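You operate a simulated robot arm through the tools that you are given. There is no shell and no other tool. Be economical: measure what you need, move in short steps, check, and stop when the job is done.

You run a simulated robot arm. Do the job below in one go: nothing can be reset, and whatever is moved stays where it is left.

TASK
Put things in order on the table with grey legs. At the end: the orange tag (marked "PLIMBERA") stands where the dolly stood; the blue marker stands on top of the block marked hollow; the metal post marked ten stands where the orange tag stood; the dolly stands where the yellow cloth stood; the yellow cloth stands on top of the small flanged panel; whatever was shut is shut again. Leave all else as you found it, and nothing knocked over.

The check looks at the end state, three seconds after you hand in, the way a careful person would. Anything else that was tipped, shoved, dropped, spilled or broken makes it a failure.

THE ROBOT
A 6-joint arm with a two-finger parallel gripper, fixed in place. Base frame: the origin is at the foot of the arm, x ahead of it, y to its left, z up; the work surface is at about z = 900. Readings come in mm, rad, newtons and seconds.
With the tool pointing down near the work surface it reaches from about 240 to 640 mm from the base axis. Its first joint turns from -1.152 to 1.152 rad. Payload 2.7 kg.
The tool frame sits at the grasp point between the pads (the TCP): z along the fingers, y along the line on which they close. The tips reach 23 mm beyond it. The gripper opens to 94 mm. The fingers are 38 mm wide and 10 mm thick; the gripper's body (54 by 96 mm) begins 39 mm behind the TCP.
Orientation is that of the tool frame in the base frame, as a unit quaternion [x, y, z, w]. With the fingers straight down and closing along the base's y, the tool's x points along the base's -x, its y along +y and its z along -z.

THE INTERFACE
- The arm moves only by the tool arm_command. Its arguments are lists of equal length, an entry for each row: "turn": the turn, a rotation vector about the tool's x, y, z in units of 60 degrees (1.0 is 60 degrees), a list of three; "xyz": the shift along the tool's x, y, z in units of 400 mm (1.0 is 400 mm), a list of three; "fingers": the gripper command, from -1 (shut) to 1 (fully open), values between in proportion. In form: {"turn": [[wx, wy, wz], ...], "xyz": [[dx, dy, dz], ...], "fingers": [fingers, ...]}. A call has 1 to 12 rows; each row is the pose to reach, as a shift and turn from the pose commanded when the call began, along the tool's axes at that moment. A call with a number of a shift or a turn outside -1 to 1 is refused whole. A row lasts 0.2 s, in which the tool goes at most 50 mm and 0.15 rad; a call with a longer step from one row to the next is refused whole, and so is a gripper value outside its range. A pose out of reach is approached as far as the arm can. The call stops where the force on the tool passes 40 N (or 10 N more than at its start, if that is more) or the arm is blocked; 0.2 s more then pass. The fingers move at their own pace (about 45 mm/s each) and stop on an object; they squeeze with about 39 N. The grip force told is the motor's: it shows also when the fingers shut on nothing. Time passes only in rows, and 0.2 s behind the last, so rows that repeat a pose let the fingers close. It gives the time, the measured TCP pose, the force on the tool (base axes), the opening and the grip force at its end, in the units of the frame above (readings bear some noise), and new pictures: "views" is both (left out), scene, wrist or none.
- Cameras (640 x 400 px; columns grow to the right, rows downward): "scene" is fixed at [93.5, -448.1, 1395.6]; the picture's right is [0.64, -0.77, 0.00], its down [-0.48, -0.41, -0.78] and it looks along [0.59, 0.50, -0.63] (base axes); focal length 270 px, centre (320, 200). "wrist" rides on the gripper at [-39, 0, -44] in the tool frame; the picture's right is [0.00, -1.00, 0.00], its down [0.97, 0.00, -0.24] and it looks along [0.24, 0.00, 0.97] (tool axes); focal length 218 px, centre (320, 200).
- locate(camera, pixels): there is no depth. For up to 12 entries [column, row, z] of the newest picture of that camera ("zoom" is the newest enlarged one), the place [x, y] in the base frame at which the ray of that pixel passes the height z, good to about 3 mm, but the place of the scene camera against the robot may be out by one fixed shift of up to 12 mm in any direction. The clock stands still meanwhile.
- inspect(camera, box): a new picture of the part [left, top, right, bottom] of that camera's present view, enlarged. The clock stands still meanwhile.
- sign_off(): hands the job in; it is judged then, once.

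Go step by step. Measure first, check grasps and placings, and put right what went wrong. The budget is 80 turns and 120 pictures, counting those below and the enlarged ones. Unless the task says otherwise, let go and move clear before handing in, and close with one line.

The tools are called after ">>>" by a JSON object that holds its "fn" and its "kwargs". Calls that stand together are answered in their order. arm_command: Moves the arm, as the interface text tells. Its arguments: {"type":"object","properties":{"turn":{"type":"array"},"xyz":{"type":"array"},"fingers":{"type":"array"},"views":{"type":"string","enum":["both","scene","wrist","none"]}},"required":["turn","xyz","fingers"]} The other tools are called the same way: locate (camera, pixels) gives the place at which the rays of pixels pass given heights; inspect (camera, box) takes an enlarged picture of a part of a camera's view; sign_off () hands the job in.

At the start:

```text
time_s: 0.0
ee_pos: [397.5, -147.7, 1222.4]
tool_rot: [0.0, 1.0, 0.0, 0.003]
wrist_force: [0.4, 0.2, 0.3]
grip_width: 93.8
gripper_force: 0.1
```

scene: 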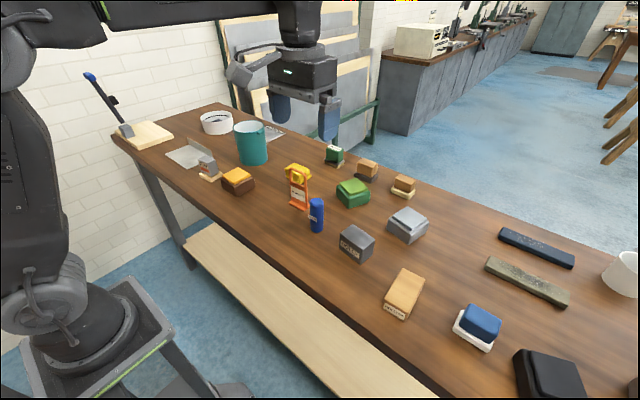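
wrist: 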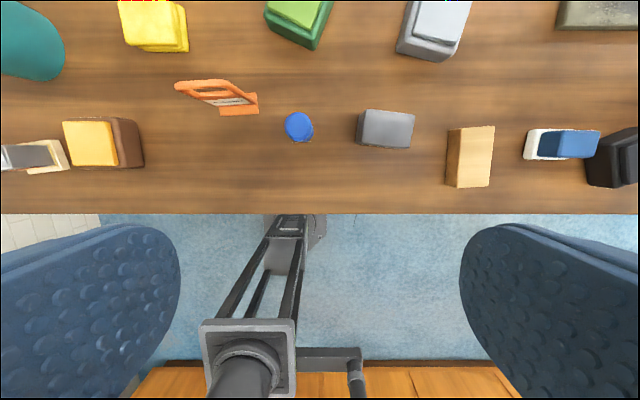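

The scene shows many small objects along the table: orange tag (~298,190), blue marker (316,215), grey block (357,243) and others. I'll enlarge the regions to read the labels.

>>> {"fn": "inspect", "kwargs": {"camera": "scene", "box": [110, 90, 290, 203]}}

>>> {"fn": "inspect", "kwargs": {"camera": "scene", "box": [270, 130, 440, 236]}}

>>> {"fn": "inspect", "kwargs": {"camera": "scene", "box": [330, 200, 640, 394]}}

>>> {"fn": "inspect", "kwargs": {"camera": "wrist", "box": [0, 0, 340, 212]}}

```text
3.54 times, centred on (200, 146) of scene
```

zoom: 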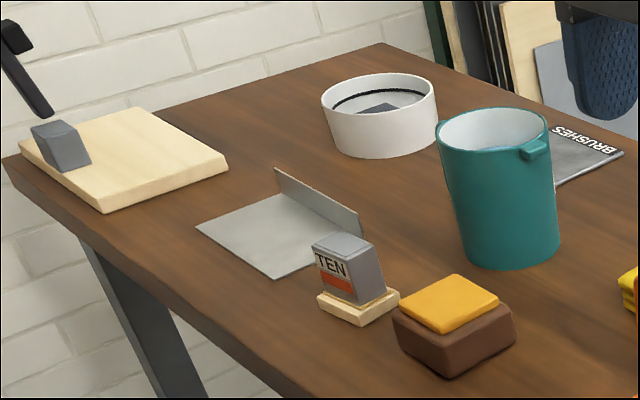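

```text
3.76 times, centred on (355, 183) of scene
```

zoom: 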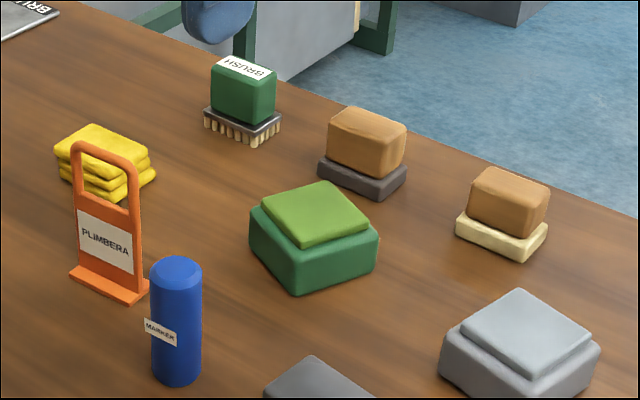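

```text
2.06 times, centred on (485, 297) of scene
```

zoom: 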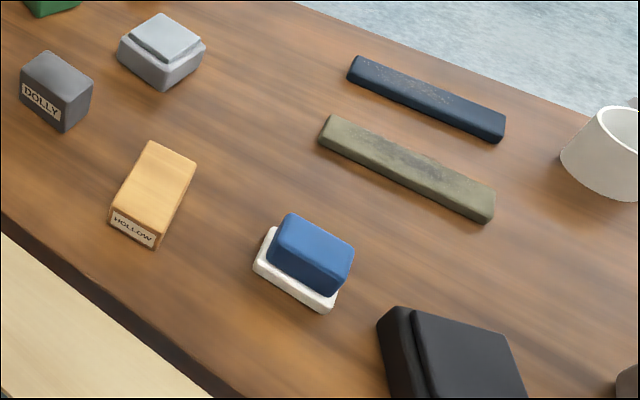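

```text
1.88 times, centred on (170, 106) of wrist
```

zoom: 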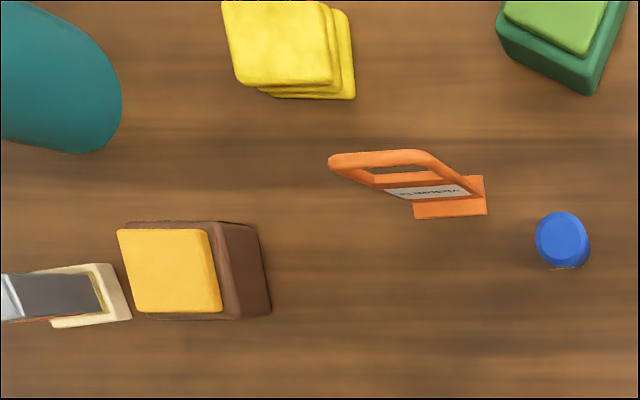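

The labels give: TEN post (~207,168), flanged panel (~190,155), yellow cloth (298,172), dolly (357,243) and hollow block (403,293). I'll get rough positions now.

>>> {"fn": "locate", "kwargs": {"camera": "scene", "pixels": [[166, 154, 900], [187, 169, 900], [212, 157, 900], [210, 178, 910], [298, 208, 900], [316, 231, 900], [357, 262, 900], [298, 180, 900], [385, 313, 900], [412, 318, 900], [424, 279, 930], [404, 267, 930]]}}

>>> {"fn": "locate", "kwargs": {"camera": "wrist", "pixels": [[240, 107, 900], [302, 140, 900], [360, 144, 900], [412, 148, 900], [360, 110, 940], [414, 115, 940], [448, 187, 900], [490, 187, 900], [450, 128, 930], [494, 126, 930], [188, 50, 900], [68, 170, 900]]}}

```text
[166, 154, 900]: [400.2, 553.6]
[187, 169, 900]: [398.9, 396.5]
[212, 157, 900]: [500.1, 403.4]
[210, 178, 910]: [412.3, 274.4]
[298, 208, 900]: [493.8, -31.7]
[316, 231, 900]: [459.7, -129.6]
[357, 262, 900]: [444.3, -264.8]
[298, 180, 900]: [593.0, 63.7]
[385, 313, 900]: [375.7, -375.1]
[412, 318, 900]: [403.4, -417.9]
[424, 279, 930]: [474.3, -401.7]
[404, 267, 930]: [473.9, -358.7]
```

```text
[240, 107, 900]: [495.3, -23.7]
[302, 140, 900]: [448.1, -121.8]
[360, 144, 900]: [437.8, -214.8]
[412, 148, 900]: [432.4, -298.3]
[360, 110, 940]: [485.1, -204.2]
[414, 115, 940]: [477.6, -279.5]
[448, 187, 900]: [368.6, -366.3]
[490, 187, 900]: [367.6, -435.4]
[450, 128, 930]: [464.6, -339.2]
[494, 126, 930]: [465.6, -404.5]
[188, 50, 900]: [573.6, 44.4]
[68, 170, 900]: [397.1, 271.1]
```

The rough places agree between cameras to within ~10 mm. I'll move to a closer view above the dolly, hollow block and marker for exact measurements.

>>> {"fn": "arm_command", "kwargs": {"turn": [[0, 0, 0], [0, 0, 0], [0, 0, 0], [0, 0, 0], [0, 0, 0]], "xyz": [[-0.032, -0.07, 0.045], [-0.065, -0.14, 0.09], [-0.097, -0.21, 0.135], [-0.13, -0.28, 0.18], [-0.13, -0.28, 0.18]], "fingers": [1, 1, 1, 1, 1], "views": "wrist"}}

```text
time_s: 1.2
ee_pos: [449.6, -259.8, 1151.4]
tool_rot: [0.0, 1.0, 0.0, 0.002]
wrist_force: [0.5, 0.3, 0.6]
grip_width: 94.1
gripper_force: 0.1
```

wrist: 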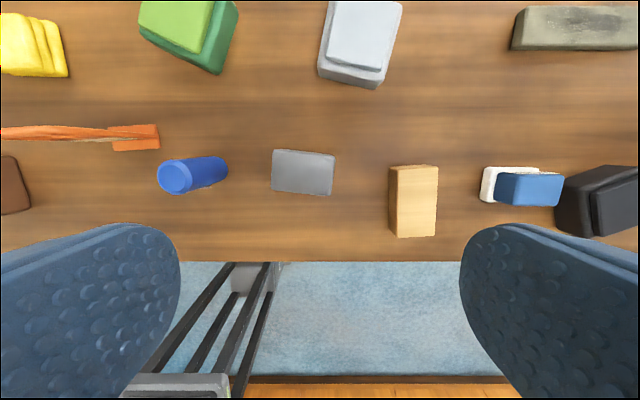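

The marker, dolly, and hollow block are now all between rows 145 and 240. I'll enlarge this strip for edges.

>>> {"fn": "inspect", "kwargs": {"camera": "wrist", "box": [130, 100, 450, 260]}}

>>> {"fn": "inspect", "kwargs": {"camera": "scene", "box": [280, 180, 440, 330]}}

```text
2.00 times, centred on (290, 180) of wrist
```

zoom: 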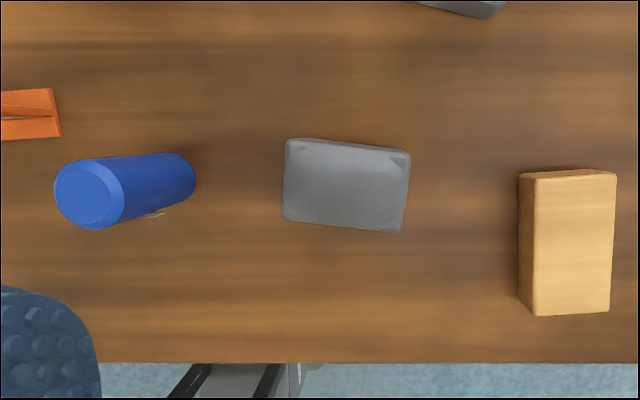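

```text
2.67 times, centred on (360, 255) of scene
```

zoom: 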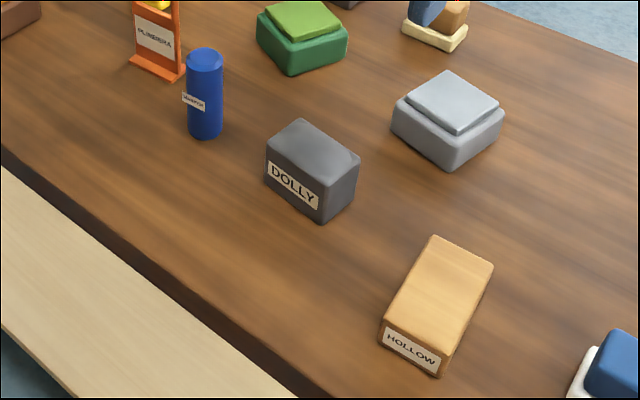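

Converting the zoom pixels back, I'll locate the corners at several heights to find object heights and centres.

>>> {"fn": "locate", "kwargs": {"camera": "wrist", "pixels": [[220, 169, 900], [174, 177.5, 960], [174, 177.5, 980], [174, 177.5, 1000], [275, 150, 950], [335, 156, 950], [330, 196, 950], [272, 189, 950], [389, 229, 900], [398.5, 238, 930], [398.5, 168, 930], [438, 166, 930]]}}

>>> {"fn": "locate", "kwargs": {"camera": "scene", "pixels": [[317, 230, 900], [317, 201, 960], [317, 201, 980], [317, 201, 1000], [382.5, 312, 900], [382.5, 305, 920], [382.5, 305, 930], [344, 254, 900], [344, 238, 940], [344, 238, 950], [381, 266, 900], [381, 252, 940]]}}

```text
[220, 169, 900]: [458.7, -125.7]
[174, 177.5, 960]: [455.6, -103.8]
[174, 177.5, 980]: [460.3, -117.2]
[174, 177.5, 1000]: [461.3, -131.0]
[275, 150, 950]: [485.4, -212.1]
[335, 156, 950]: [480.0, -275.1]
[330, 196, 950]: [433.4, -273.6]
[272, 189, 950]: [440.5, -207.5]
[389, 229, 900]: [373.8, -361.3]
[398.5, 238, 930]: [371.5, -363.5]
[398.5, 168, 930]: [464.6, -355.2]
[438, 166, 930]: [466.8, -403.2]
```

```text
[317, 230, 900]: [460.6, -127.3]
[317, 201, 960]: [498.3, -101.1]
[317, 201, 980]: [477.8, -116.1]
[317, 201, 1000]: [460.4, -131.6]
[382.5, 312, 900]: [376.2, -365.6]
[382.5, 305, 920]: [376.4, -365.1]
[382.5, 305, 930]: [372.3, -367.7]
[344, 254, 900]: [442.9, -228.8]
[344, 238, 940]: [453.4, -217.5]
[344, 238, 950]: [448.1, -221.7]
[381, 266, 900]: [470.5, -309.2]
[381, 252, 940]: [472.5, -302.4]
```

Marker is at about (459,-126), ~93 mm tall; dolly (460,-242), ~50 tall; hollow block centre (419,-382), ~27 tall. I'll move above the marker and check alignment.

>>> {"fn": "arm_command", "kwargs": {"turn": [[0, 0, 0], [0, 0, 0], [0, 0, 0], [0, 0, 0], [0, 0, 0]], "xyz": [[-0.006, 0.084, 0.044], [-0.012, 0.167, 0.089], [-0.018, 0.25, 0.134], [-0.0235, 0.3345, 0.178], [-0.0235, 0.3345, 0.178]], "fingers": [0.4, 0.4, 0.4, 0.4, 0.4], "views": "wrist"}}

```text
time_s: 2.4
ee_pos: [460.3, -126.2, 1079.3]
tool_rot: [0.0, 1.0, 0.0, 0.002]
wrist_force: [0.0, -0.2, 0.2]
grip_width: 66.0
gripper_force: 0.1
```

wrist: 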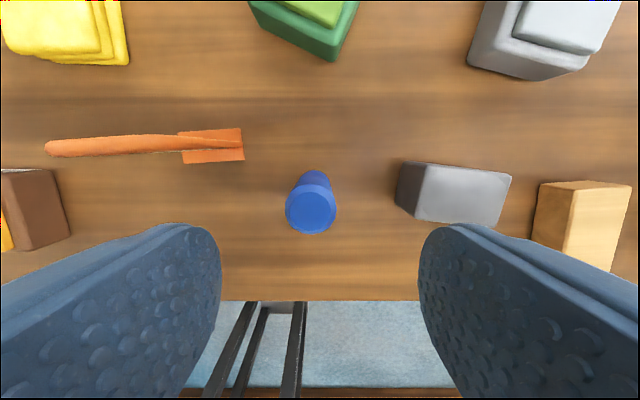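

The marker (311,210) sits a bit left of centre; I'll locate it and its neighbours from this close view.

>>> {"fn": "locate", "kwargs": {"camera": "wrist", "pixels": [[311, 211, 990], [311, 211, 1000], [316, 178, 900], [417, 222, 950], [505, 226, 950], [512, 176, 950], [397, 208, 900], [244, 160, 900], [183, 163, 900], [179, 132, 900], [240, 128, 900], [129, 65, 900]]}}

```text
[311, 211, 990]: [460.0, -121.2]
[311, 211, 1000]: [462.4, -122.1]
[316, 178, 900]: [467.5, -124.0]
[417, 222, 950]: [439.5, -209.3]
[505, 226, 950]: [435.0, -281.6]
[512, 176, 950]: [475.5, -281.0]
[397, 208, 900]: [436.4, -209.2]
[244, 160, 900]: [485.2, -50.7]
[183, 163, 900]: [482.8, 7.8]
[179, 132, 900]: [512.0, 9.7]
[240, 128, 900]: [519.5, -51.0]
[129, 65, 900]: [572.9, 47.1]
```

Marker at about (461,-122). I'll descend to z≈965 and grip.

>>> {"fn": "arm_command", "kwargs": {"turn": [[0, 0, 0], [0, 0, 0], [0, 0, 0], [0, 0, 0], [0, 0, 0], [0, 0, 0], [0, 0, 0], [0, 0, 0]], "xyz": [[-0.002, 0.01, 0.1], [-0.002, 0.01, 0.2], [-0.002, 0.01, 0.286], [-0.002, 0.01, 0.286], [-0.002, 0.01, 0.286], [-0.002, 0.01, 0.286], [-0.002, 0.01, 0.286], [-0.002, 0.01, 0.286]], "fingers": [0.4, 0.4, 0.4, 0.4, -1, -1, -1, -1], "views": "wrist"}}

```text
time_s: 4.2
ee_pos: [461.7, -122.4, 963.9]
tool_rot: [0.0, 1.0, 0.0, 0.001]
wrist_force: [0.4, 0.3, 0.3]
grip_width: 32.8
gripper_force: 39.0
```

wrist: 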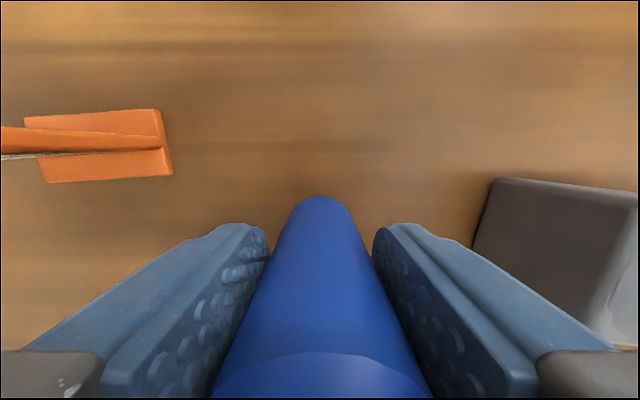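

Gripped at 32.8 mm width. Lifting and carrying it over the hollow block.

>>> {"fn": "arm_command", "kwargs": {"turn": [[0, 0, 0], [0, 0, 0], [0, 0, 0], [0, 0, 0], [0, 0, 0], [0, 0, 0], [0, 0, 0], [0, 0, 0], [0, 0, 0], [0, 0, 0]], "xyz": [[0, 0, -0.1], [0, 0, -0.2], [0.0177, -0.109, -0.2], [0.0354, -0.217, -0.2], [0.053, -0.326, -0.2], [0.071, -0.434, -0.2], [0.089, -0.543, -0.2], [0.106, -0.651, -0.2], [0.106, -0.651, -0.2], [0.106, -0.651, -0.2]], "fingers": [-1, -1, -1, -1, -1, -1, -1, -1, -1, -1]}}

```text
time_s: 6.4
ee_pos: [419.4, -383.2, 1043.6]
tool_rot: [0.001, 1.0, 0.0, 0.002]
wrist_force: [0.5, 0.2, -0.7]
grip_width: 32.6
gripper_force: 39.3
```

scene: 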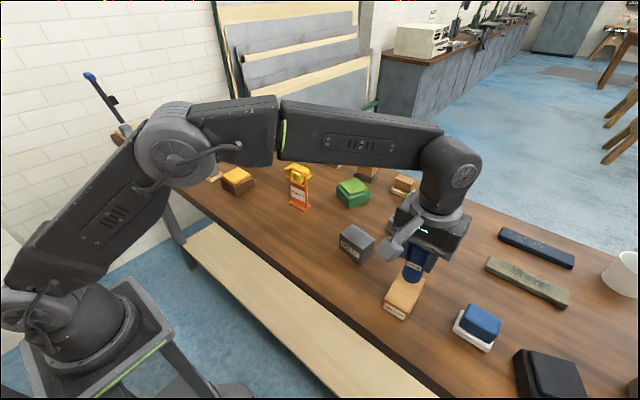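
wrist: 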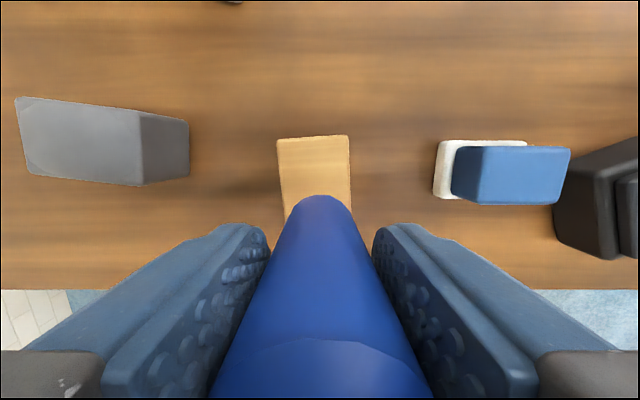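

The block's far top edge runs (277,139)–(349,135); I'll locate it to check centring.

>>> {"fn": "locate", "kwargs": {"camera": "wrist", "pixels": [[277, 139, 927], [349, 135, 927], [352, 205, 927], [285, 210, 927], [140, 116, 950], [140, 185, 950], [16, 97, 950], [26, 172, 950], [190, 122, 900], [188, 175, 900]]}}

```text
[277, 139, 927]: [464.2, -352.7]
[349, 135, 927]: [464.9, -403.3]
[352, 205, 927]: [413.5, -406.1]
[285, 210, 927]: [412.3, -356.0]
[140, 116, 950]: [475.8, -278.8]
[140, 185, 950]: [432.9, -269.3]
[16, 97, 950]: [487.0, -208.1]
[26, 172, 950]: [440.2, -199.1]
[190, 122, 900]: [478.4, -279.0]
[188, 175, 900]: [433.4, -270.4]
```

Block centre is ~(418,-380.5). I'll shift 3 mm and lower, stepping finely near contact.

>>> {"fn": "arm_command", "kwargs": {"turn": [[0, 0, 0], [0, 0, 0], [0, 0, 0], [0, 0, 0], [0, 0, 0], [0, 0, 0], [0, 0, 0]], "xyz": [[0.002, 0.007, 0.05], [0.002, 0.007, 0.1], [0.002, 0.007, 0.1], [0.002, 0.007, 0.106], [0.002, 0.007, 0.112], [0.002, 0.007, 0.118], [0.002, 0.007, 0.118]], "fingers": [-1, -1, -1, -1, -1, -1, -1], "views": "none"}}

>>> {"fn": "inspect", "kwargs": {"camera": "scene", "box": [350, 220, 470, 330]}}

```text
time_s: 8.0
ee_pos: [418.4, -379.2, 1000.0]
tool_rot: [0.0, 1.0, -0.002, 0.003]
wrist_force: [-2.7, 2.6, 24.0]
grip_width: 32.8
gripper_force: 39.0
```

```text
3.64 times, centred on (410, 275) of scene
```

zoom: 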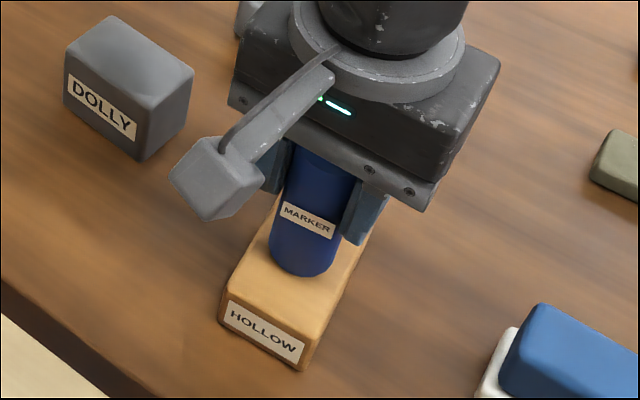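

Contact at z=1000 with 24 N, so the marker is seated. I'll relax the press, open and rise.

>>> {"fn": "arm_command", "kwargs": {"turn": [[0, 0, 0], [0, 0, 0], [0, 0, 0], [0, 0, 0], [0, 0, 0], [0, 0, 0], [0, 0, 0], [0, 0, 0]], "xyz": [[0, 0, -0.006], [0, 0, -0.007], [0, 0, -0.007], [0, 0, -0.007], [0, 0, -0.1], [0, 0, -0.2], [0, 0, -0.3], [0, 0, -0.3]], "fingers": [-1, 0.3, 0.3, 0.3, 0.3, 0.3, 0.3, 0.3]}}

```text
time_s: 9.8
ee_pos: [419.2, -375.3, 1120.5]
tool_rot: [0.0, 1.0, -0.001, 0.0]
wrist_force: [-0.7, -0.6, 0.1]
grip_width: 61.4
gripper_force: 0.1
```

scene: 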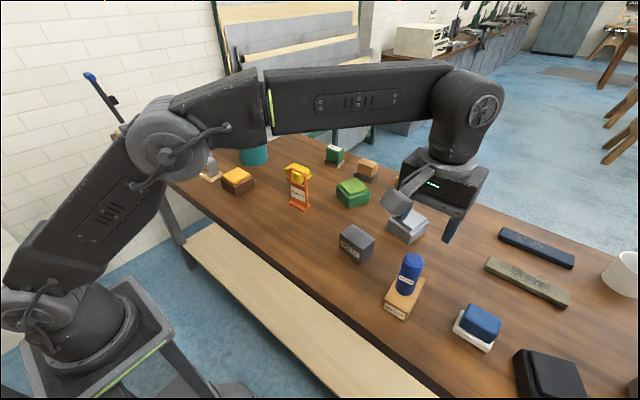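
wrist: 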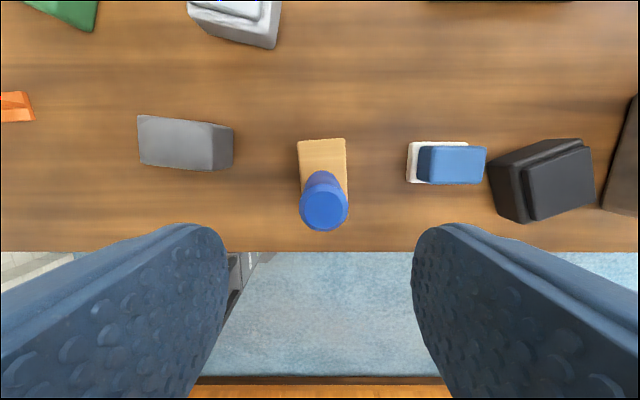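

The marker stands on the hollow block. Now I'll move over toward the cloth for a close view.

>>> {"fn": "arm_command", "kwargs": {"turn": [[0, 0, 0], [0, 0, 0], [0, 0, 0], [0, 0, 0], [0, 0, 0], [0, 0, 0], [0, 0, 0], [0, 0, 0], [0, 0, 0], [0, 0, 0], [0, 0, 0]], "xyz": [[-0.025, 0.095, -0.02], [-0.05, 0.19, -0.04], [-0.075, 0.285, -0.06], [-0.1, 0.38, -0.08], [-0.125, 0.475, -0.1], [-0.15, 0.57, -0.1], [-0.175, 0.665, -0.1], [-0.2, 0.76, -0.1], [-0.225, 0.855, -0.1], [-0.25, 0.95, -0.1], [-0.25, 0.95, -0.1]], "fingers": [1, 1, 1, 1, 1, 1, 1, 1, 1, 1, 1], "views": "wrist"}}

```text
time_s: 12.2
ee_pos: [515.3, 3.0, 1157.5]
tool_rot: [0.0, 1.0, 0.0, 0.002]
wrist_force: [-0.3, 0.2, 0.1]
grip_width: 94.2
gripper_force: 0.0
```

wrist: 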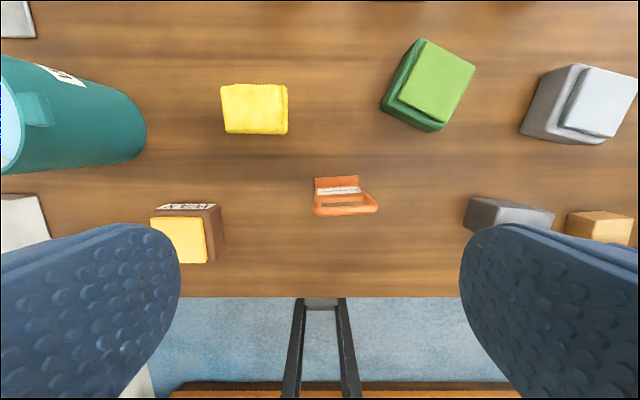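

>>> {"fn": "inspect", "kwargs": {"camera": "wrist", "box": [200, 70, 400, 230]}}

>>> {"fn": "locate", "kwargs": {"camera": "wrist", "pixels": [[221, 86, 930], [287, 86, 930], [287, 133, 930], [224, 132, 930], [287, 133, 900], [288, 86, 900], [358, 177, 900], [316, 178, 900], [346, 212, 1000], [346, 212, 1010], [346, 212, 1020], [145, 150, 900]]}}

```text
2.50 times, centred on (300, 150) of wrist
```

zoom: 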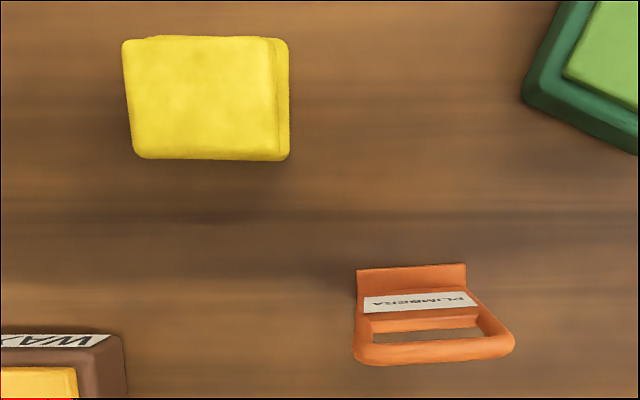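

```text
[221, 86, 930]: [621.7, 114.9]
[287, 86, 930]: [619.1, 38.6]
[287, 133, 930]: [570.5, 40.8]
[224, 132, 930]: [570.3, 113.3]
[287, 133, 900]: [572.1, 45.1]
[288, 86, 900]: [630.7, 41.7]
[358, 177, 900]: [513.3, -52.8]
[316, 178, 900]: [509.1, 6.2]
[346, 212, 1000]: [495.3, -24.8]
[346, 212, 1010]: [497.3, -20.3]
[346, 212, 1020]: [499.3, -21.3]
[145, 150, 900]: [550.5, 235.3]
```

The cloth is at x 570–622, y 43–112 and the tag's handle is ~1010 high. Before lifting the cloth I'll go look at the panel and post.

>>> {"fn": "arm_command", "kwargs": {"turn": [[0, 0, 0], [0, 0, 0], [0, 0, 0], [0, 0, 0], [0, 0, 0], [0, 0, 0], [0, 0, 0], [0, 0, 0], [0, 0, 0]], "xyz": [[0.036, 0.106, 0], [0.072, 0.212, 0], [0.108, 0.318, 0], [0.144, 0.424, 0], [0.18, 0.53, 0], [0.216, 0.636, 0], [0.252, 0.742, 0], [0.288, 0.85, 0], [0.288, 0.85, 0]], "fingers": [1, 1, 1, 1, 1, 1, 1, 1, 1], "views": "wrist"}}

```text
time_s: 14.2
ee_pos: [404.3, 343.3, 1158.7]
tool_rot: [0.0, 1.0, -0.001, 0.002]
wrist_force: [0.3, 0.1, 0.6]
grip_width: 94.3
gripper_force: 0.1
```

wrist: 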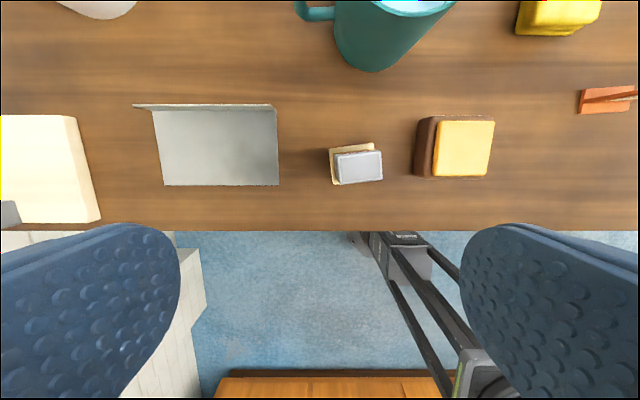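

>>> {"fn": "inspect", "kwargs": {"camera": "wrist", "box": [120, 80, 400, 240]}}

>>> {"fn": "locate", "kwargs": {"camera": "wrist", "pixels": [[164, 184, 900], [279, 185, 900], [277, 110, 900], [154, 112, 900], [134, 105, 930], [272, 104, 930], [332, 149, 900], [374, 143, 905], [337, 185, 905], [382, 180, 950], [382, 150, 950], [333, 183, 905]]}}

```text
2.29 times, centred on (260, 160) of wrist
```

zoom: 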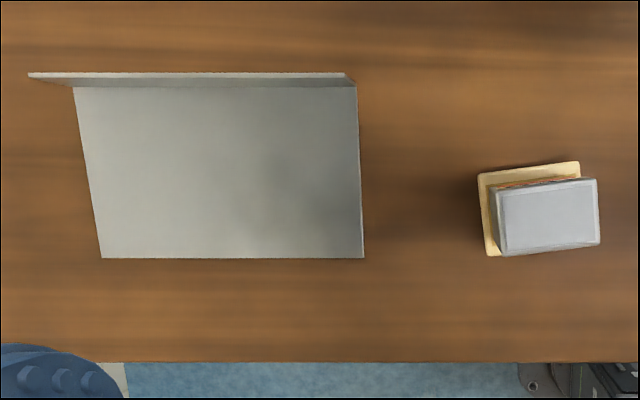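

```text
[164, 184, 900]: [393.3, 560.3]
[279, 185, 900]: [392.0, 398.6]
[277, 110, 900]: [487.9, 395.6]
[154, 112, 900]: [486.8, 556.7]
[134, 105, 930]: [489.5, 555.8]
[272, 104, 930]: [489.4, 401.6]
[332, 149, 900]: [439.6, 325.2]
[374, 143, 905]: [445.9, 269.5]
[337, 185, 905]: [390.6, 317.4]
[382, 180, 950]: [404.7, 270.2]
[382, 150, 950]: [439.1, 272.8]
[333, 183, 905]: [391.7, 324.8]
```

Panel spans x 393–487, y 398–556 with flange at x≈488; post centre ~(418,298). I'll go back above the cloth at ~(597,78).

>>> {"fn": "arm_command", "kwargs": {"turn": [[0, 0, 0], [0, 0, 0], [0, 0, 0], [0, 0, 0], [0, 0, 0], [0, 0, 0], [0, 0, 0], [0, 0, 0], [0, 0, 0], [0, 0, 0], [0, 0, 0], [0, 0, 0]], "xyz": [[-0.03, -0.1, 0], [-0.07, -0.2, 0], [-0.12, -0.3, 0], [-0.18, -0.4, 0], [-0.25, -0.49, 0], [-0.32, -0.57, 0], [-0.4, -0.63, 0], [-0.45, -0.66, 0], [-0.482, -0.663, 0.06], [-0.482, -0.663, 0.16], [-0.482, -0.663, 0.26], [-0.482, -0.663, 0.26]], "fingers": [1, 1, 1, 1, 1, 1, 1, 1, 1, 1, 1, 1], "views": "wrist"}}

```text
time_s: 16.8
ee_pos: [593.3, 73.0, 1055.2]
tool_rot: [0.0, 1.0, 0.001, 0.002]
wrist_force: [-0.8, -0.2, -0.3]
grip_width: 94.1
gripper_force: 0.1
out of reach, approached as far as the arm can: row 8, 9
```

wrist: 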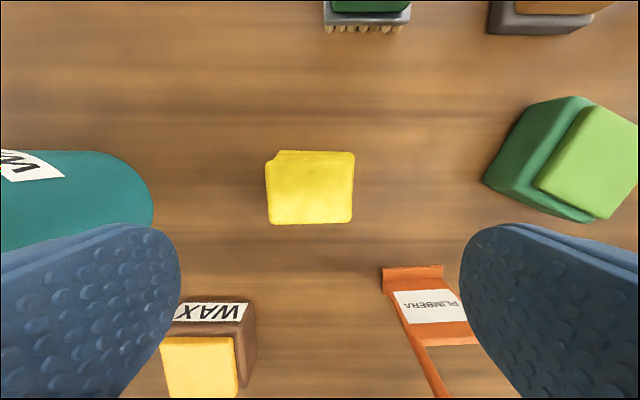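

The cloth top spans (266–354, 151–224), roughly centred. Locating precisely.

>>> {"fn": "locate", "kwargs": {"camera": "wrist", "pixels": [[277, 152, 935], [354, 152, 935], [352, 222, 935], [269, 223, 935], [266, 160, 910], [383, 270, 900], [444, 266, 900], [441, 276, 905]]}}

>>> {"fn": "inspect", "kwargs": {"camera": "scene", "box": [250, 130, 370, 220]}}

```text
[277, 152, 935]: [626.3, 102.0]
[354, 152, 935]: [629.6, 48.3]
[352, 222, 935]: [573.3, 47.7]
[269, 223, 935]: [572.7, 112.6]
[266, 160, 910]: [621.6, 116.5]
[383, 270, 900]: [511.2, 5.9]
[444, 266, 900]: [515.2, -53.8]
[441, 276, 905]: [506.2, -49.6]
```

```text
4.44 times, centred on (310, 175) of scene
```

zoom: 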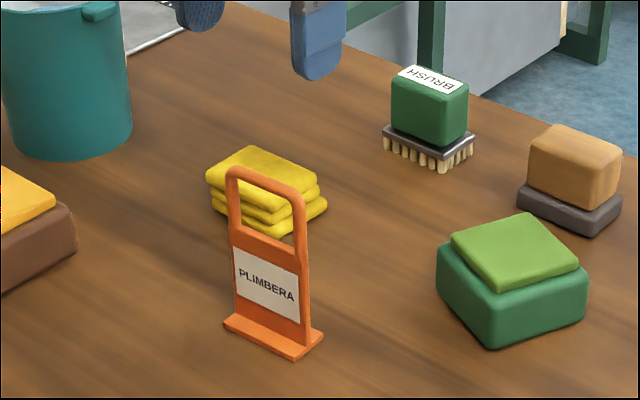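

Cloth centre is ~(598,79). I'll descend to z≈928 with a small correction and close.

>>> {"fn": "arm_command", "kwargs": {"turn": [[0, 0, 0], [0, 0, 0], [0, 0, 0], [0, 0, 0], [0, 0, 0], [0, 0, 0], [0, 0, 0], [0, 0, 0]], "xyz": [[-0.012, 0.014, 0.1], [-0.012, 0.014, 0.2], [-0.012, 0.014, 0.29], [-0.012, 0.014, 0.317], [-0.012, 0.014, 0.317], [-0.012, 0.014, 0.317], [-0.012, 0.014, 0.317], [-0.012, 0.014, 0.317]], "fingers": [1, 1, 1, 1, 1, -1, -1, -1]}}

```text
time_s: 18.6
ee_pos: [600.1, 80.2, 926.6]
tool_rot: [0.0, 1.0, 0.0, 0.002]
wrist_force: [0.3, -0.7, 0.2]
grip_width: 67.0
gripper_force: 38.9
```

scene: 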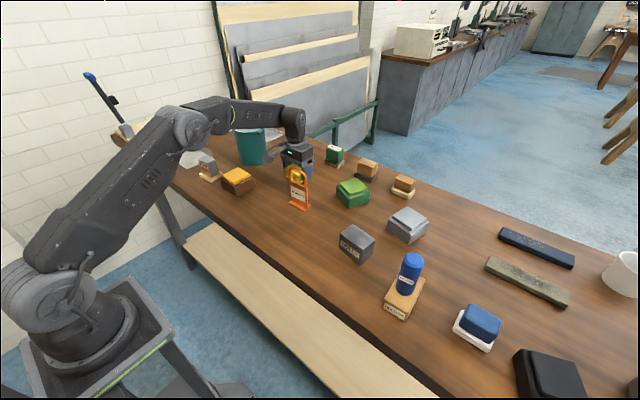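
wrist: 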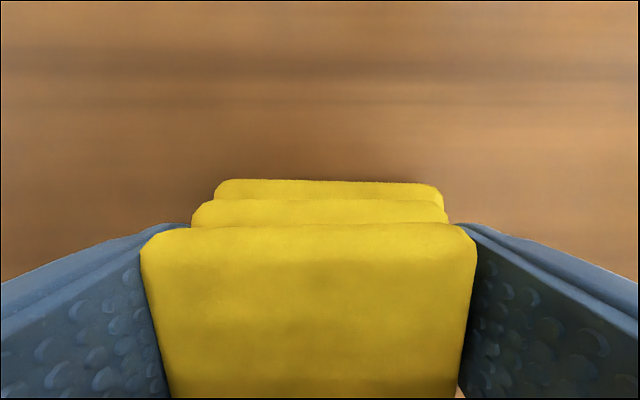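

Gripped (67 mm). I'll lift, pull inward, and swing toward the panel, staying clear of tag and bucket.

>>> {"fn": "arm_command", "kwargs": {"turn": [[0, 0, 0], [0, 0, 0], [0, 0, 0], [0, 0, 0], [0, 0, 0], [0, 0, 0], [0, 0, 0], [0, 0, 0], [0, 0, 0], [0, 0, 0], [0, 0, 0], [0, 0, 0]], "xyz": [[0, 0, -0.11], [0, 0, -0.22], [0.01, 0, -0.333], [0.11, 0, -0.333], [0.22, 0, -0.333], [0.325, 0, -0.333], [0.342, 0.11, -0.333], [0.36, 0.22, -0.333], [0.377, 0.33, -0.333], [0.395, 0.44, -0.333], [0.412, 0.55, -0.333], [0.412, 0.55, -0.333]], "fingers": [-1, -1, -1, -1, -1, -1, -1, -1, -1, -1, -1, -1], "views": "none"}}

```text
time_s: 21.2
ee_pos: [435.9, 299.3, 1061.0]
tool_rot: [0.0, 1.0, 0.0, 0.0]
wrist_force: [-0.5, 0.7, -0.2]
grip_width: 0.0
gripper_force: 39.0
```

The grip width is 0 – the cloth slipped out. I need to see where it went.

>>> {"fn": "inspect", "kwargs": {"camera": "scene", "box": [150, 100, 390, 250]}}

>>> {"fn": "inspect", "kwargs": {"camera": "wrist", "box": [0, 0, 640, 400]}}

```text
2.67 times, centred on (270, 175) of scene
```

zoom: 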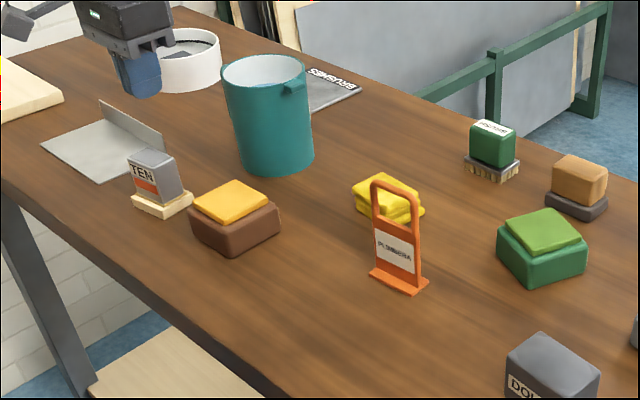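

```text
1.00 times, centred on (320, 200) of wrist
```

zoom: 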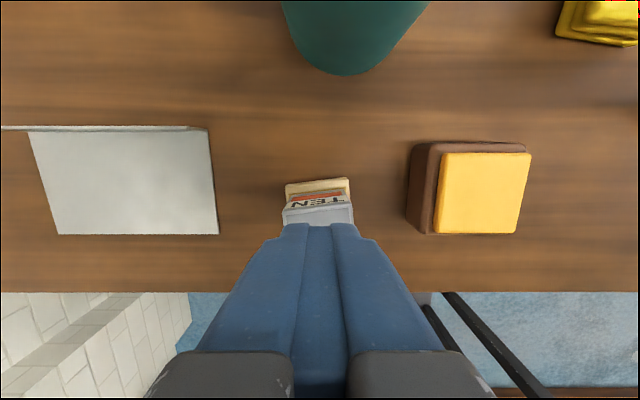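

The cloth is still at about its original spot (~(296,175)), so it slipped right on lifting. I'll go back above it and look.

>>> {"fn": "arm_command", "kwargs": {"turn": [[0, 0, 0], [0, 0, 0], [0, 0, 0], [0, 0, 0], [0, 0, 0], [0, 0, 0], [0, 0, 0], [0, 0, 0], [0, 0, 0], [0, 0, 0]], "xyz": [[-0.017, -0.11, 0], [-0.035, -0.22, 0], [-0.052, -0.33, 0], [-0.07, -0.44, 0], [-0.087, -0.55, 0], [-0.19, -0.55, 0], [-0.3, -0.55, 0], [-0.39, -0.55, 0], [-0.39, -0.55, 0.02], [-0.39, -0.55, 0.02]], "fingers": [1, 1, 1, 1, 1, 1, 1, 1, 1, 1]}}

```text
time_s: 23.4
ee_pos: [590.8, 81.6, 1055.1]
tool_rot: [0.0, 1.0, 0.0, 0.002]
wrist_force: [-0.5, 0.8, -0.3]
grip_width: 94.1
gripper_force: 0.1
```

scene: 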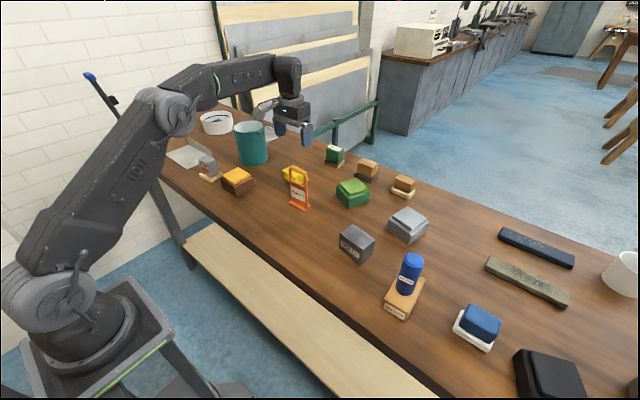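
wrist: 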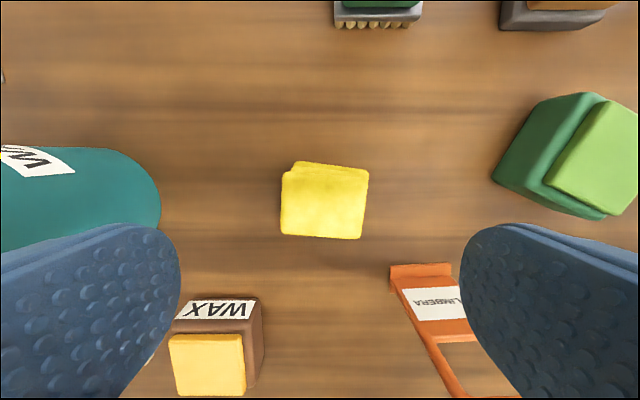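

The cloth is now slightly turned, corners about (284,170),(368,169),(360,239),(281,233). Locating it.

>>> {"fn": "locate", "kwargs": {"camera": "wrist", "pixels": [[284, 171, 935], [368, 169, 935], [360, 239, 935], [281, 233, 935], [297, 161, 910], [366, 167, 910], [390, 265, 900], [451, 263, 900]]}}

>>> {"fn": "inspect", "kwargs": {"camera": "wrist", "box": [250, 140, 410, 260]}}

>>> {"fn": "inspect", "kwargs": {"camera": "scene", "box": [260, 150, 350, 220]}}

```text
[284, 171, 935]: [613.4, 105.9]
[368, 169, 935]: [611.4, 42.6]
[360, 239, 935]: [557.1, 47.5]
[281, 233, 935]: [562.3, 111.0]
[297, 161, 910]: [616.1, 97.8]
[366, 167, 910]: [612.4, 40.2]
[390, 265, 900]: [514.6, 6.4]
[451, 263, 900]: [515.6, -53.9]
```

```text
3.33 times, centred on (330, 200) of wrist
```

zoom: 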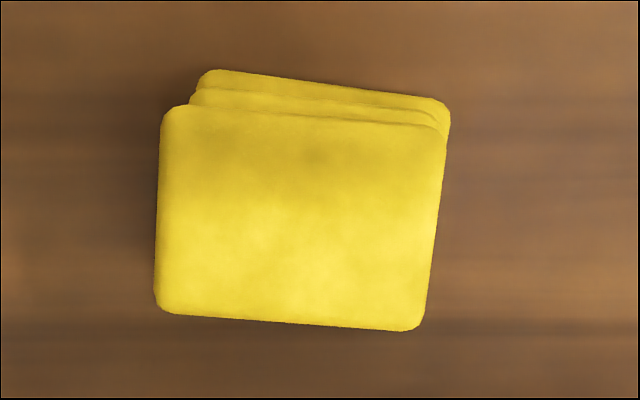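

```text
5.71 times, centred on (305, 185) of scene
```

zoom: 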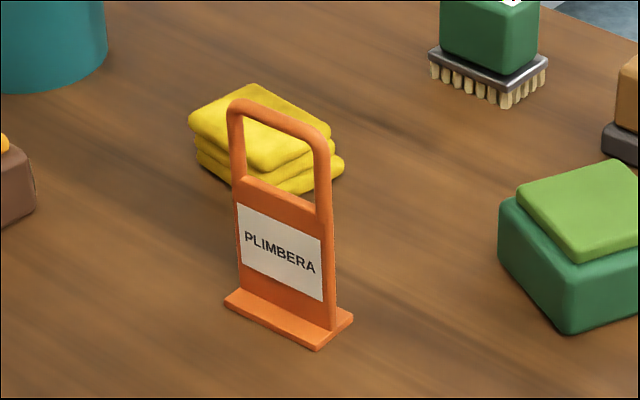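

The layers are staggered along y, so gripping along y was poor. I'll turn the gripper to close along the short side (x), where the faces are squarer, first 59° of the turn.

>>> {"fn": "arm_command", "kwargs": {"turn": [[0, 0, -0.14], [0, 0, -0.28], [0, 0, -0.42], [0, 0, -0.56], [0, 0, -0.7], [0, 0, -0.84], [0, 0, -0.98], [0, 0, -0.98]], "xyz": [[0.012, -0.0115, 0], [0.012, -0.0115, 0], [0.012, -0.0115, 0], [0.012, -0.0115, 0], [0.012, -0.0115, 0], [0.012, -0.0115, 0], [0.012, -0.0115, 0], [0.012, -0.0115, 0]], "fingers": [0.6, 0.6, 0.6, 0.6, 0.6, 0.6, 0.6, 0.6], "views": "none"}}

>>> {"fn": "arm_command", "kwargs": {"turn": [[0, 0, -0.14], [0, 0, -0.28], [0, 0, -0.403], [0, 0, -0.403]], "xyz": [[0, 0, 0], [0, 0, 0], [0, 0, 0], [0, 0, 0]], "fingers": [0.6, 0.6, 0.6, 0.6]}}

```text
time_s: 25.2
ee_pos: [584.8, 76.6, 1052.8]
tool_rot: [-0.492, 0.87, -0.001, 0.002]
wrist_force: [0.5, 0.3, -0.5]
grip_width: 75.3
gripper_force: 0.0
```

```text
time_s: 26.2
ee_pos: [587.0, 76.6, 1052.3]
tool_rot: [-0.663, 0.748, 0.0, 0.001]
wrist_force: [-0.9, 0.2, 0.1]
grip_width: 75.2
gripper_force: 0.0
```

scene: 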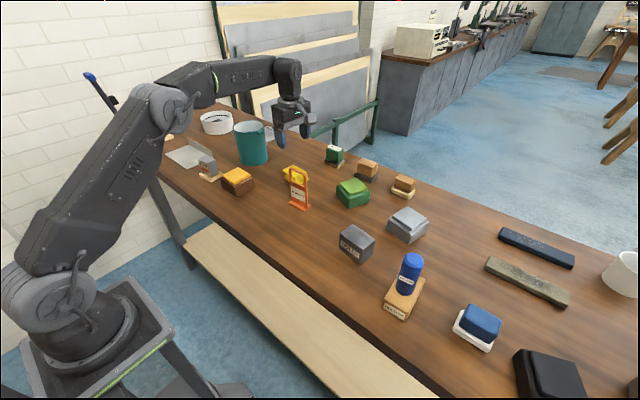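
wrist: 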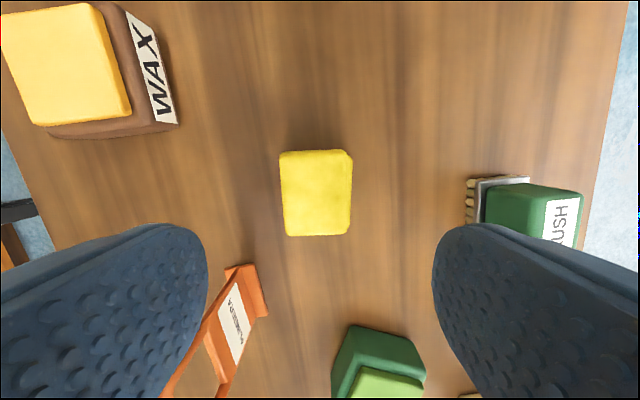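

The cloth (281–352 cols) is centred between the fingers. Descend to z≈925, close, and lift slowly.

>>> {"fn": "arm_command", "kwargs": {"turn": [[0, 0, 0], [0, 0, 0], [0, 0, 0], [0, 0, 0], [0, 0, 0], [0, 0, 0], [0, 0, 0], [0, 0, 0], [0, 0, 0]], "xyz": [[0, 0, 0.1], [0, 0, 0.2], [0, 0, 0.29], [0, 0, 0.318], [0, 0, 0.318], [0, 0, 0.318], [0, 0, 0.318], [0, 0, 0.318], [0, 0, 0.318]], "fingers": [0.6, 0.6, 0.6, 0.6, 0.6, -1, -1, -1, -1], "views": "wrist"}}

>>> {"fn": "arm_command", "kwargs": {"turn": [[0, 0, 0], [0, 0, 0], [0, 0, 0], [0, 0, 0], [0, 0, 0], [0, 0, 0], [0, 0, 0], [0, 0, 0]], "xyz": [[0, 0, -0.005], [0, 0, -0.012], [0, 0, -0.022], [0, 0, -0.035], [0, 0, -0.05], [0, 0, -0.065], [0, 0, -0.08], [0, 0, -0.08]], "fingers": [-1, -1, -1, -1, -1, -1, -1, -1]}}

```text
time_s: 28.2
ee_pos: [586.7, 75.6, 926.2]
tool_rot: [-0.663, 0.749, -0.001, 0.001]
wrist_force: [-1.2, -0.5, -0.7]
grip_width: 57.0
gripper_force: 38.7
```

wrist: 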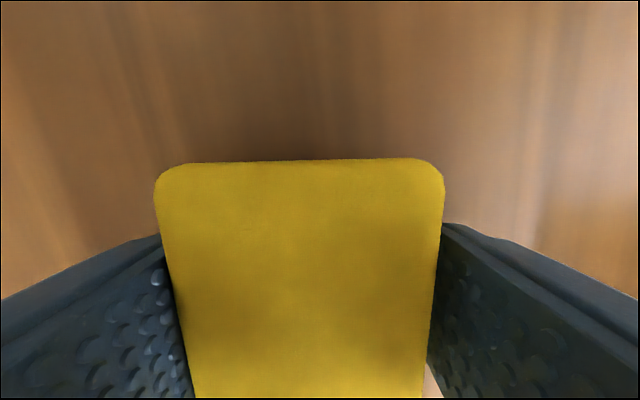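

```text
time_s: 30.0
ee_pos: [586.1, 78.0, 958.3]
tool_rot: [-0.663, 0.749, -0.001, 0.002]
wrist_force: [0.0, 0.2, 0.4]
grip_width: 57.0
gripper_force: 39.4
```

scene: 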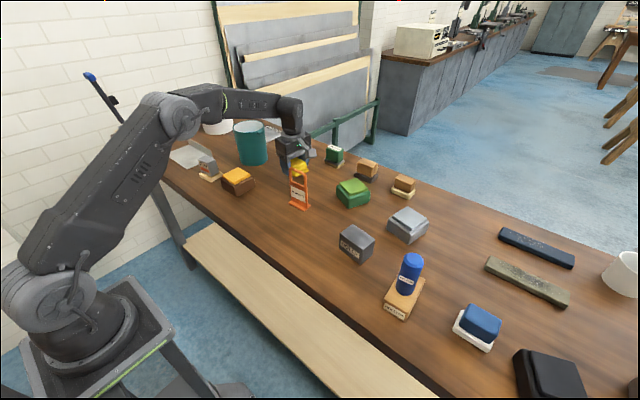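
wrist: 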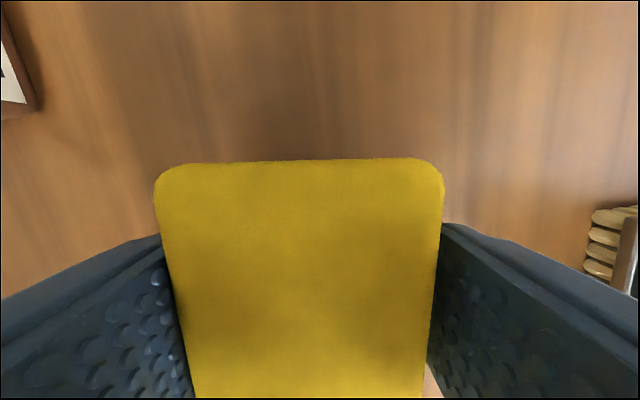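

Cloth held firmly at 57 mm. Lifting higher and pulling inward gently.

>>> {"fn": "arm_command", "kwargs": {"turn": [[0, 0, 0], [0, 0, 0], [0, 0, 0], [0, 0, 0], [0, 0, 0], [0, 0, 0], [0, 0, 0], [0, 0, 0], [0, 0, 0], [0, 0, 0]], "xyz": [[0, 0, -0.05], [0, 0, -0.11], [0, 0, -0.17], [0, 0, -0.23], [0.007, 0.06, -0.24], [0.014, 0.12, -0.24], [0.021, 0.18, -0.24], [0.028, 0.24, -0.24], [0.035, 0.288, -0.24], [0.035, 0.288, -0.24]], "fingers": [-1, -1, -1, -1, -1, -1, -1, -1, -1, -1], "views": "none"}}

```text
time_s: 32.2
ee_pos: [470.3, 75.9, 1054.2]
tool_rot: [-0.663, 0.749, -0.001, 0.001]
wrist_force: [1.0, -0.5, -1.2]
grip_width: 57.1
gripper_force: 38.8
```

Still held. Carrying over to above the panel, straightening the yaw by 7°.

>>> {"fn": "arm_command", "kwargs": {"turn": [[0, 0, -0.01], [0, 0, -0.02], [0, 0, -0.03], [0, 0, -0.04], [0, 0, -0.05], [0, 0, -0.06], [0, 0, -0.07], [0, 0, -0.08], [0, 0, -0.09], [0, 0, -0.1], [0, 0, -0.117], [0, 0, -0.117]], "xyz": [[-0.06, 0.0126, 0], [-0.15, 0.0316, 0], [-0.24, 0.0505, 0], [-0.33, 0.0695, 0], [-0.42, 0.0884, 0], [-0.51, 0.1074, 0], [-0.6, 0.126, 0], [-0.69, 0.145, 0], [-0.78, 0.164, 0], [-0.86, 0.181, 0], [-0.919, 0.1935, 0], [-0.919, 0.1935, 0]], "fingers": [-1, -1, -1, -1, -1, -1, -1, -1, -1, -1, -1, -1]}}

```text
time_s: 34.8
ee_pos: [431.8, 444.6, 1048.6]
tool_rot: [0.707, -0.707, 0.002, 0.002]
wrist_force: [0.3, -0.9, -1.2]
grip_width: 56.9
gripper_force: 38.9
out of reach, approached as far as the arm can: row 11, 12
```

scene: 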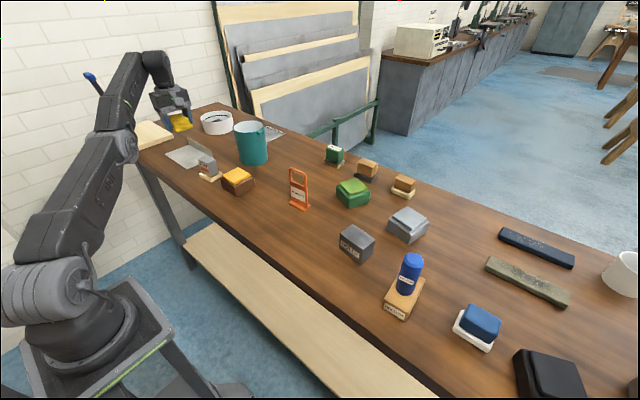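
wrist: 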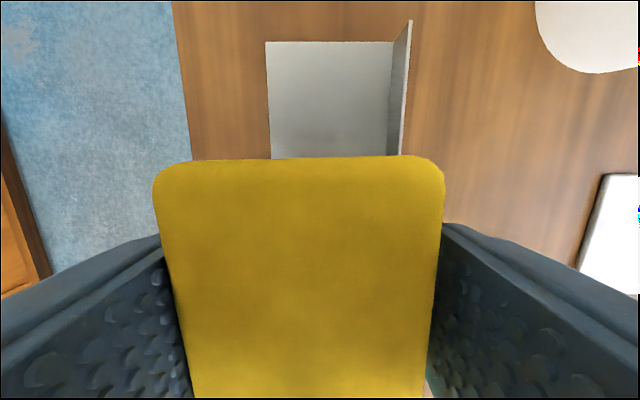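

Above the panel now, reach limit nearly hit at this height. Checking panel edges (268,45),(270,155),(388,155).

>>> {"fn": "locate", "kwargs": {"camera": "wrist", "pixels": [[266, 42, 900], [271, 155, 900], [388, 155, 900], [391, 42, 900], [403, 155, 930], [411, 22, 930]]}}

```text
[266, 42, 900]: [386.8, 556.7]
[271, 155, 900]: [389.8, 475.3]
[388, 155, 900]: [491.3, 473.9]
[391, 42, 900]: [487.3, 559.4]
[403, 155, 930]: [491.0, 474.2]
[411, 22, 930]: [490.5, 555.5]
```

Panel x 390–489, flange at ~489; target x≈438 leaves clearance. Lowering toward z≈945 and rechecking the pose.

>>> {"fn": "arm_command", "kwargs": {"turn": [[0, 0, 0], [0, 0, 0], [0, 0, 0], [0, 0, 0], [0, 0, 0]], "xyz": [[0, 0, 0.07], [0, 0, 0.14], [0, 0, 0.2], [0, 0, 0.25], [0, 0, 0.25]], "fingers": [-1, -1, -1, -1, -1]}}

```text
time_s: 36.0
ee_pos: [445.9, 457.9, 954.9]
tool_rot: [0.707, -0.707, 0.002, 0.0]
wrist_force: [0.0, -0.5, -0.1]
grip_width: 56.7
gripper_force: 39.2
out of reach, approached as far as the arm can: row 1, 2, 3, 4, 5
```

scene: 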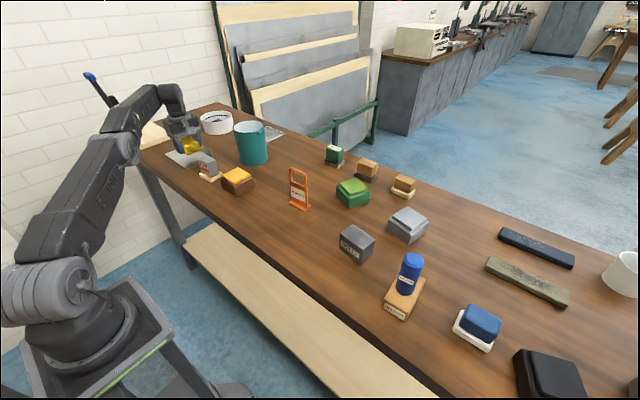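
wrist: 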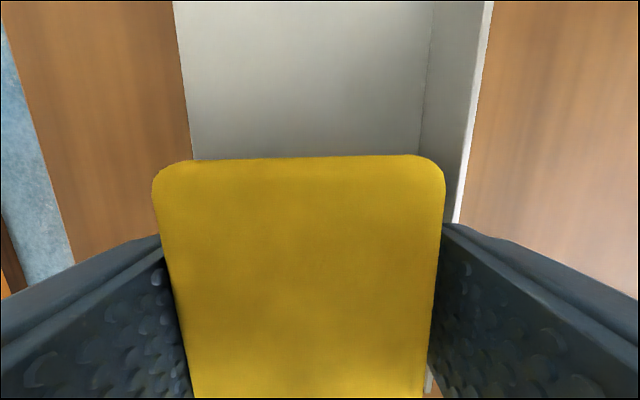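

TCP drifted to (446,458), too near the flange. Backing off ~12 mm in x and y before lowering.

>>> {"fn": "arm_command", "kwargs": {"turn": [[0, 0, 0], [0, 0, 0], [0, 0, 0]], "xyz": [[0.015, 0.015, 0], [0.035, 0.03, 0], [0.035, 0.03, 0]], "fingers": [-1, -1, -1], "views": "wrist"}}

```text
time_s: 36.8
ee_pos: [421.3, 429.5, 952.0]
tool_rot: [0.707, -0.707, 0.002, -0.002]
wrist_force: [0.2, 0.6, -0.5]
grip_width: 56.9
gripper_force: 38.8
out of reach, approached as far as the arm can: row 1
```

wrist: 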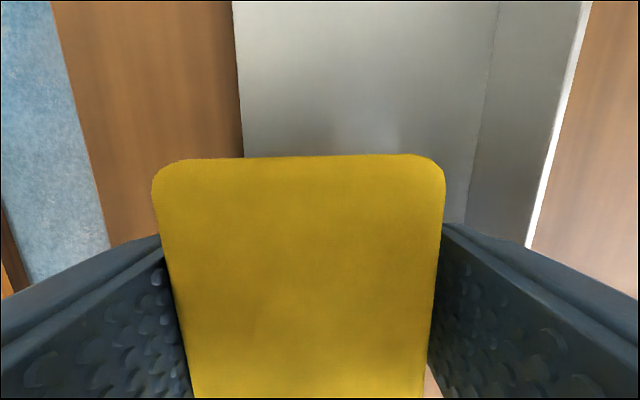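

Now reachable at (421,430). Moving to (435,445) and then lowering in small steps.

>>> {"fn": "arm_command", "kwargs": {"turn": [[0, 0, 0], [0, 0, 0], [0, 0, 0], [0, 0, 0], [0, 0, 0]], "xyz": [[-0.02, -0.018, 0], [-0.038, -0.034, 0], [-0.038, -0.034, 0.02], [-0.038, -0.034, 0.04], [-0.038, -0.034, 0.04]], "fingers": [-1, -1, -1, -1, -1], "views": "wrist"}}

```text
time_s: 38.0
ee_pos: [434.1, 446.3, 935.2]
tool_rot: [0.707, -0.707, 0.001, -0.001]
wrist_force: [0.7, 0.3, -0.5]
grip_width: 56.8
gripper_force: 39.0
```

wrist: 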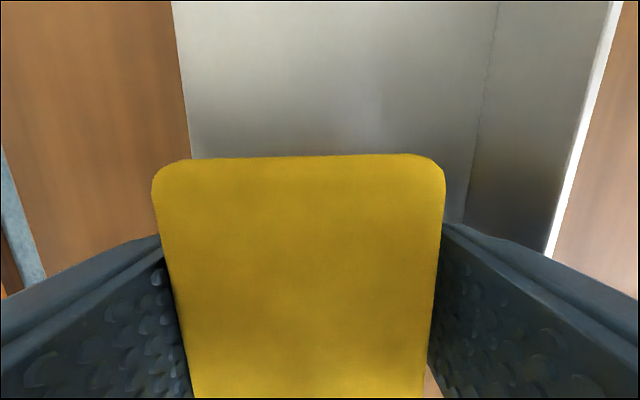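

Position (434,446) is good. Lowering the last few mm to contact.

>>> {"fn": "arm_command", "kwargs": {"turn": [[0, 0, 0], [0, 0, 0], [0, 0, 0], [0, 0, 0], [0, 0, 0]], "xyz": [[0, 0, 0.005], [0, 0, 0.01], [0, 0, 0.014], [0, 0, 0.018], [0, 0, 0.018]], "fingers": [-1, -1, -1, -1, -1], "views": "none"}}

```text
time_s: 39.2
ee_pos: [434.7, 446.5, 926.9]
tool_rot: [-0.707, 0.707, -0.001, 0.001]
wrist_force: [-0.3, -0.6, 0.8]
grip_width: 57.3
gripper_force: 39.2
```

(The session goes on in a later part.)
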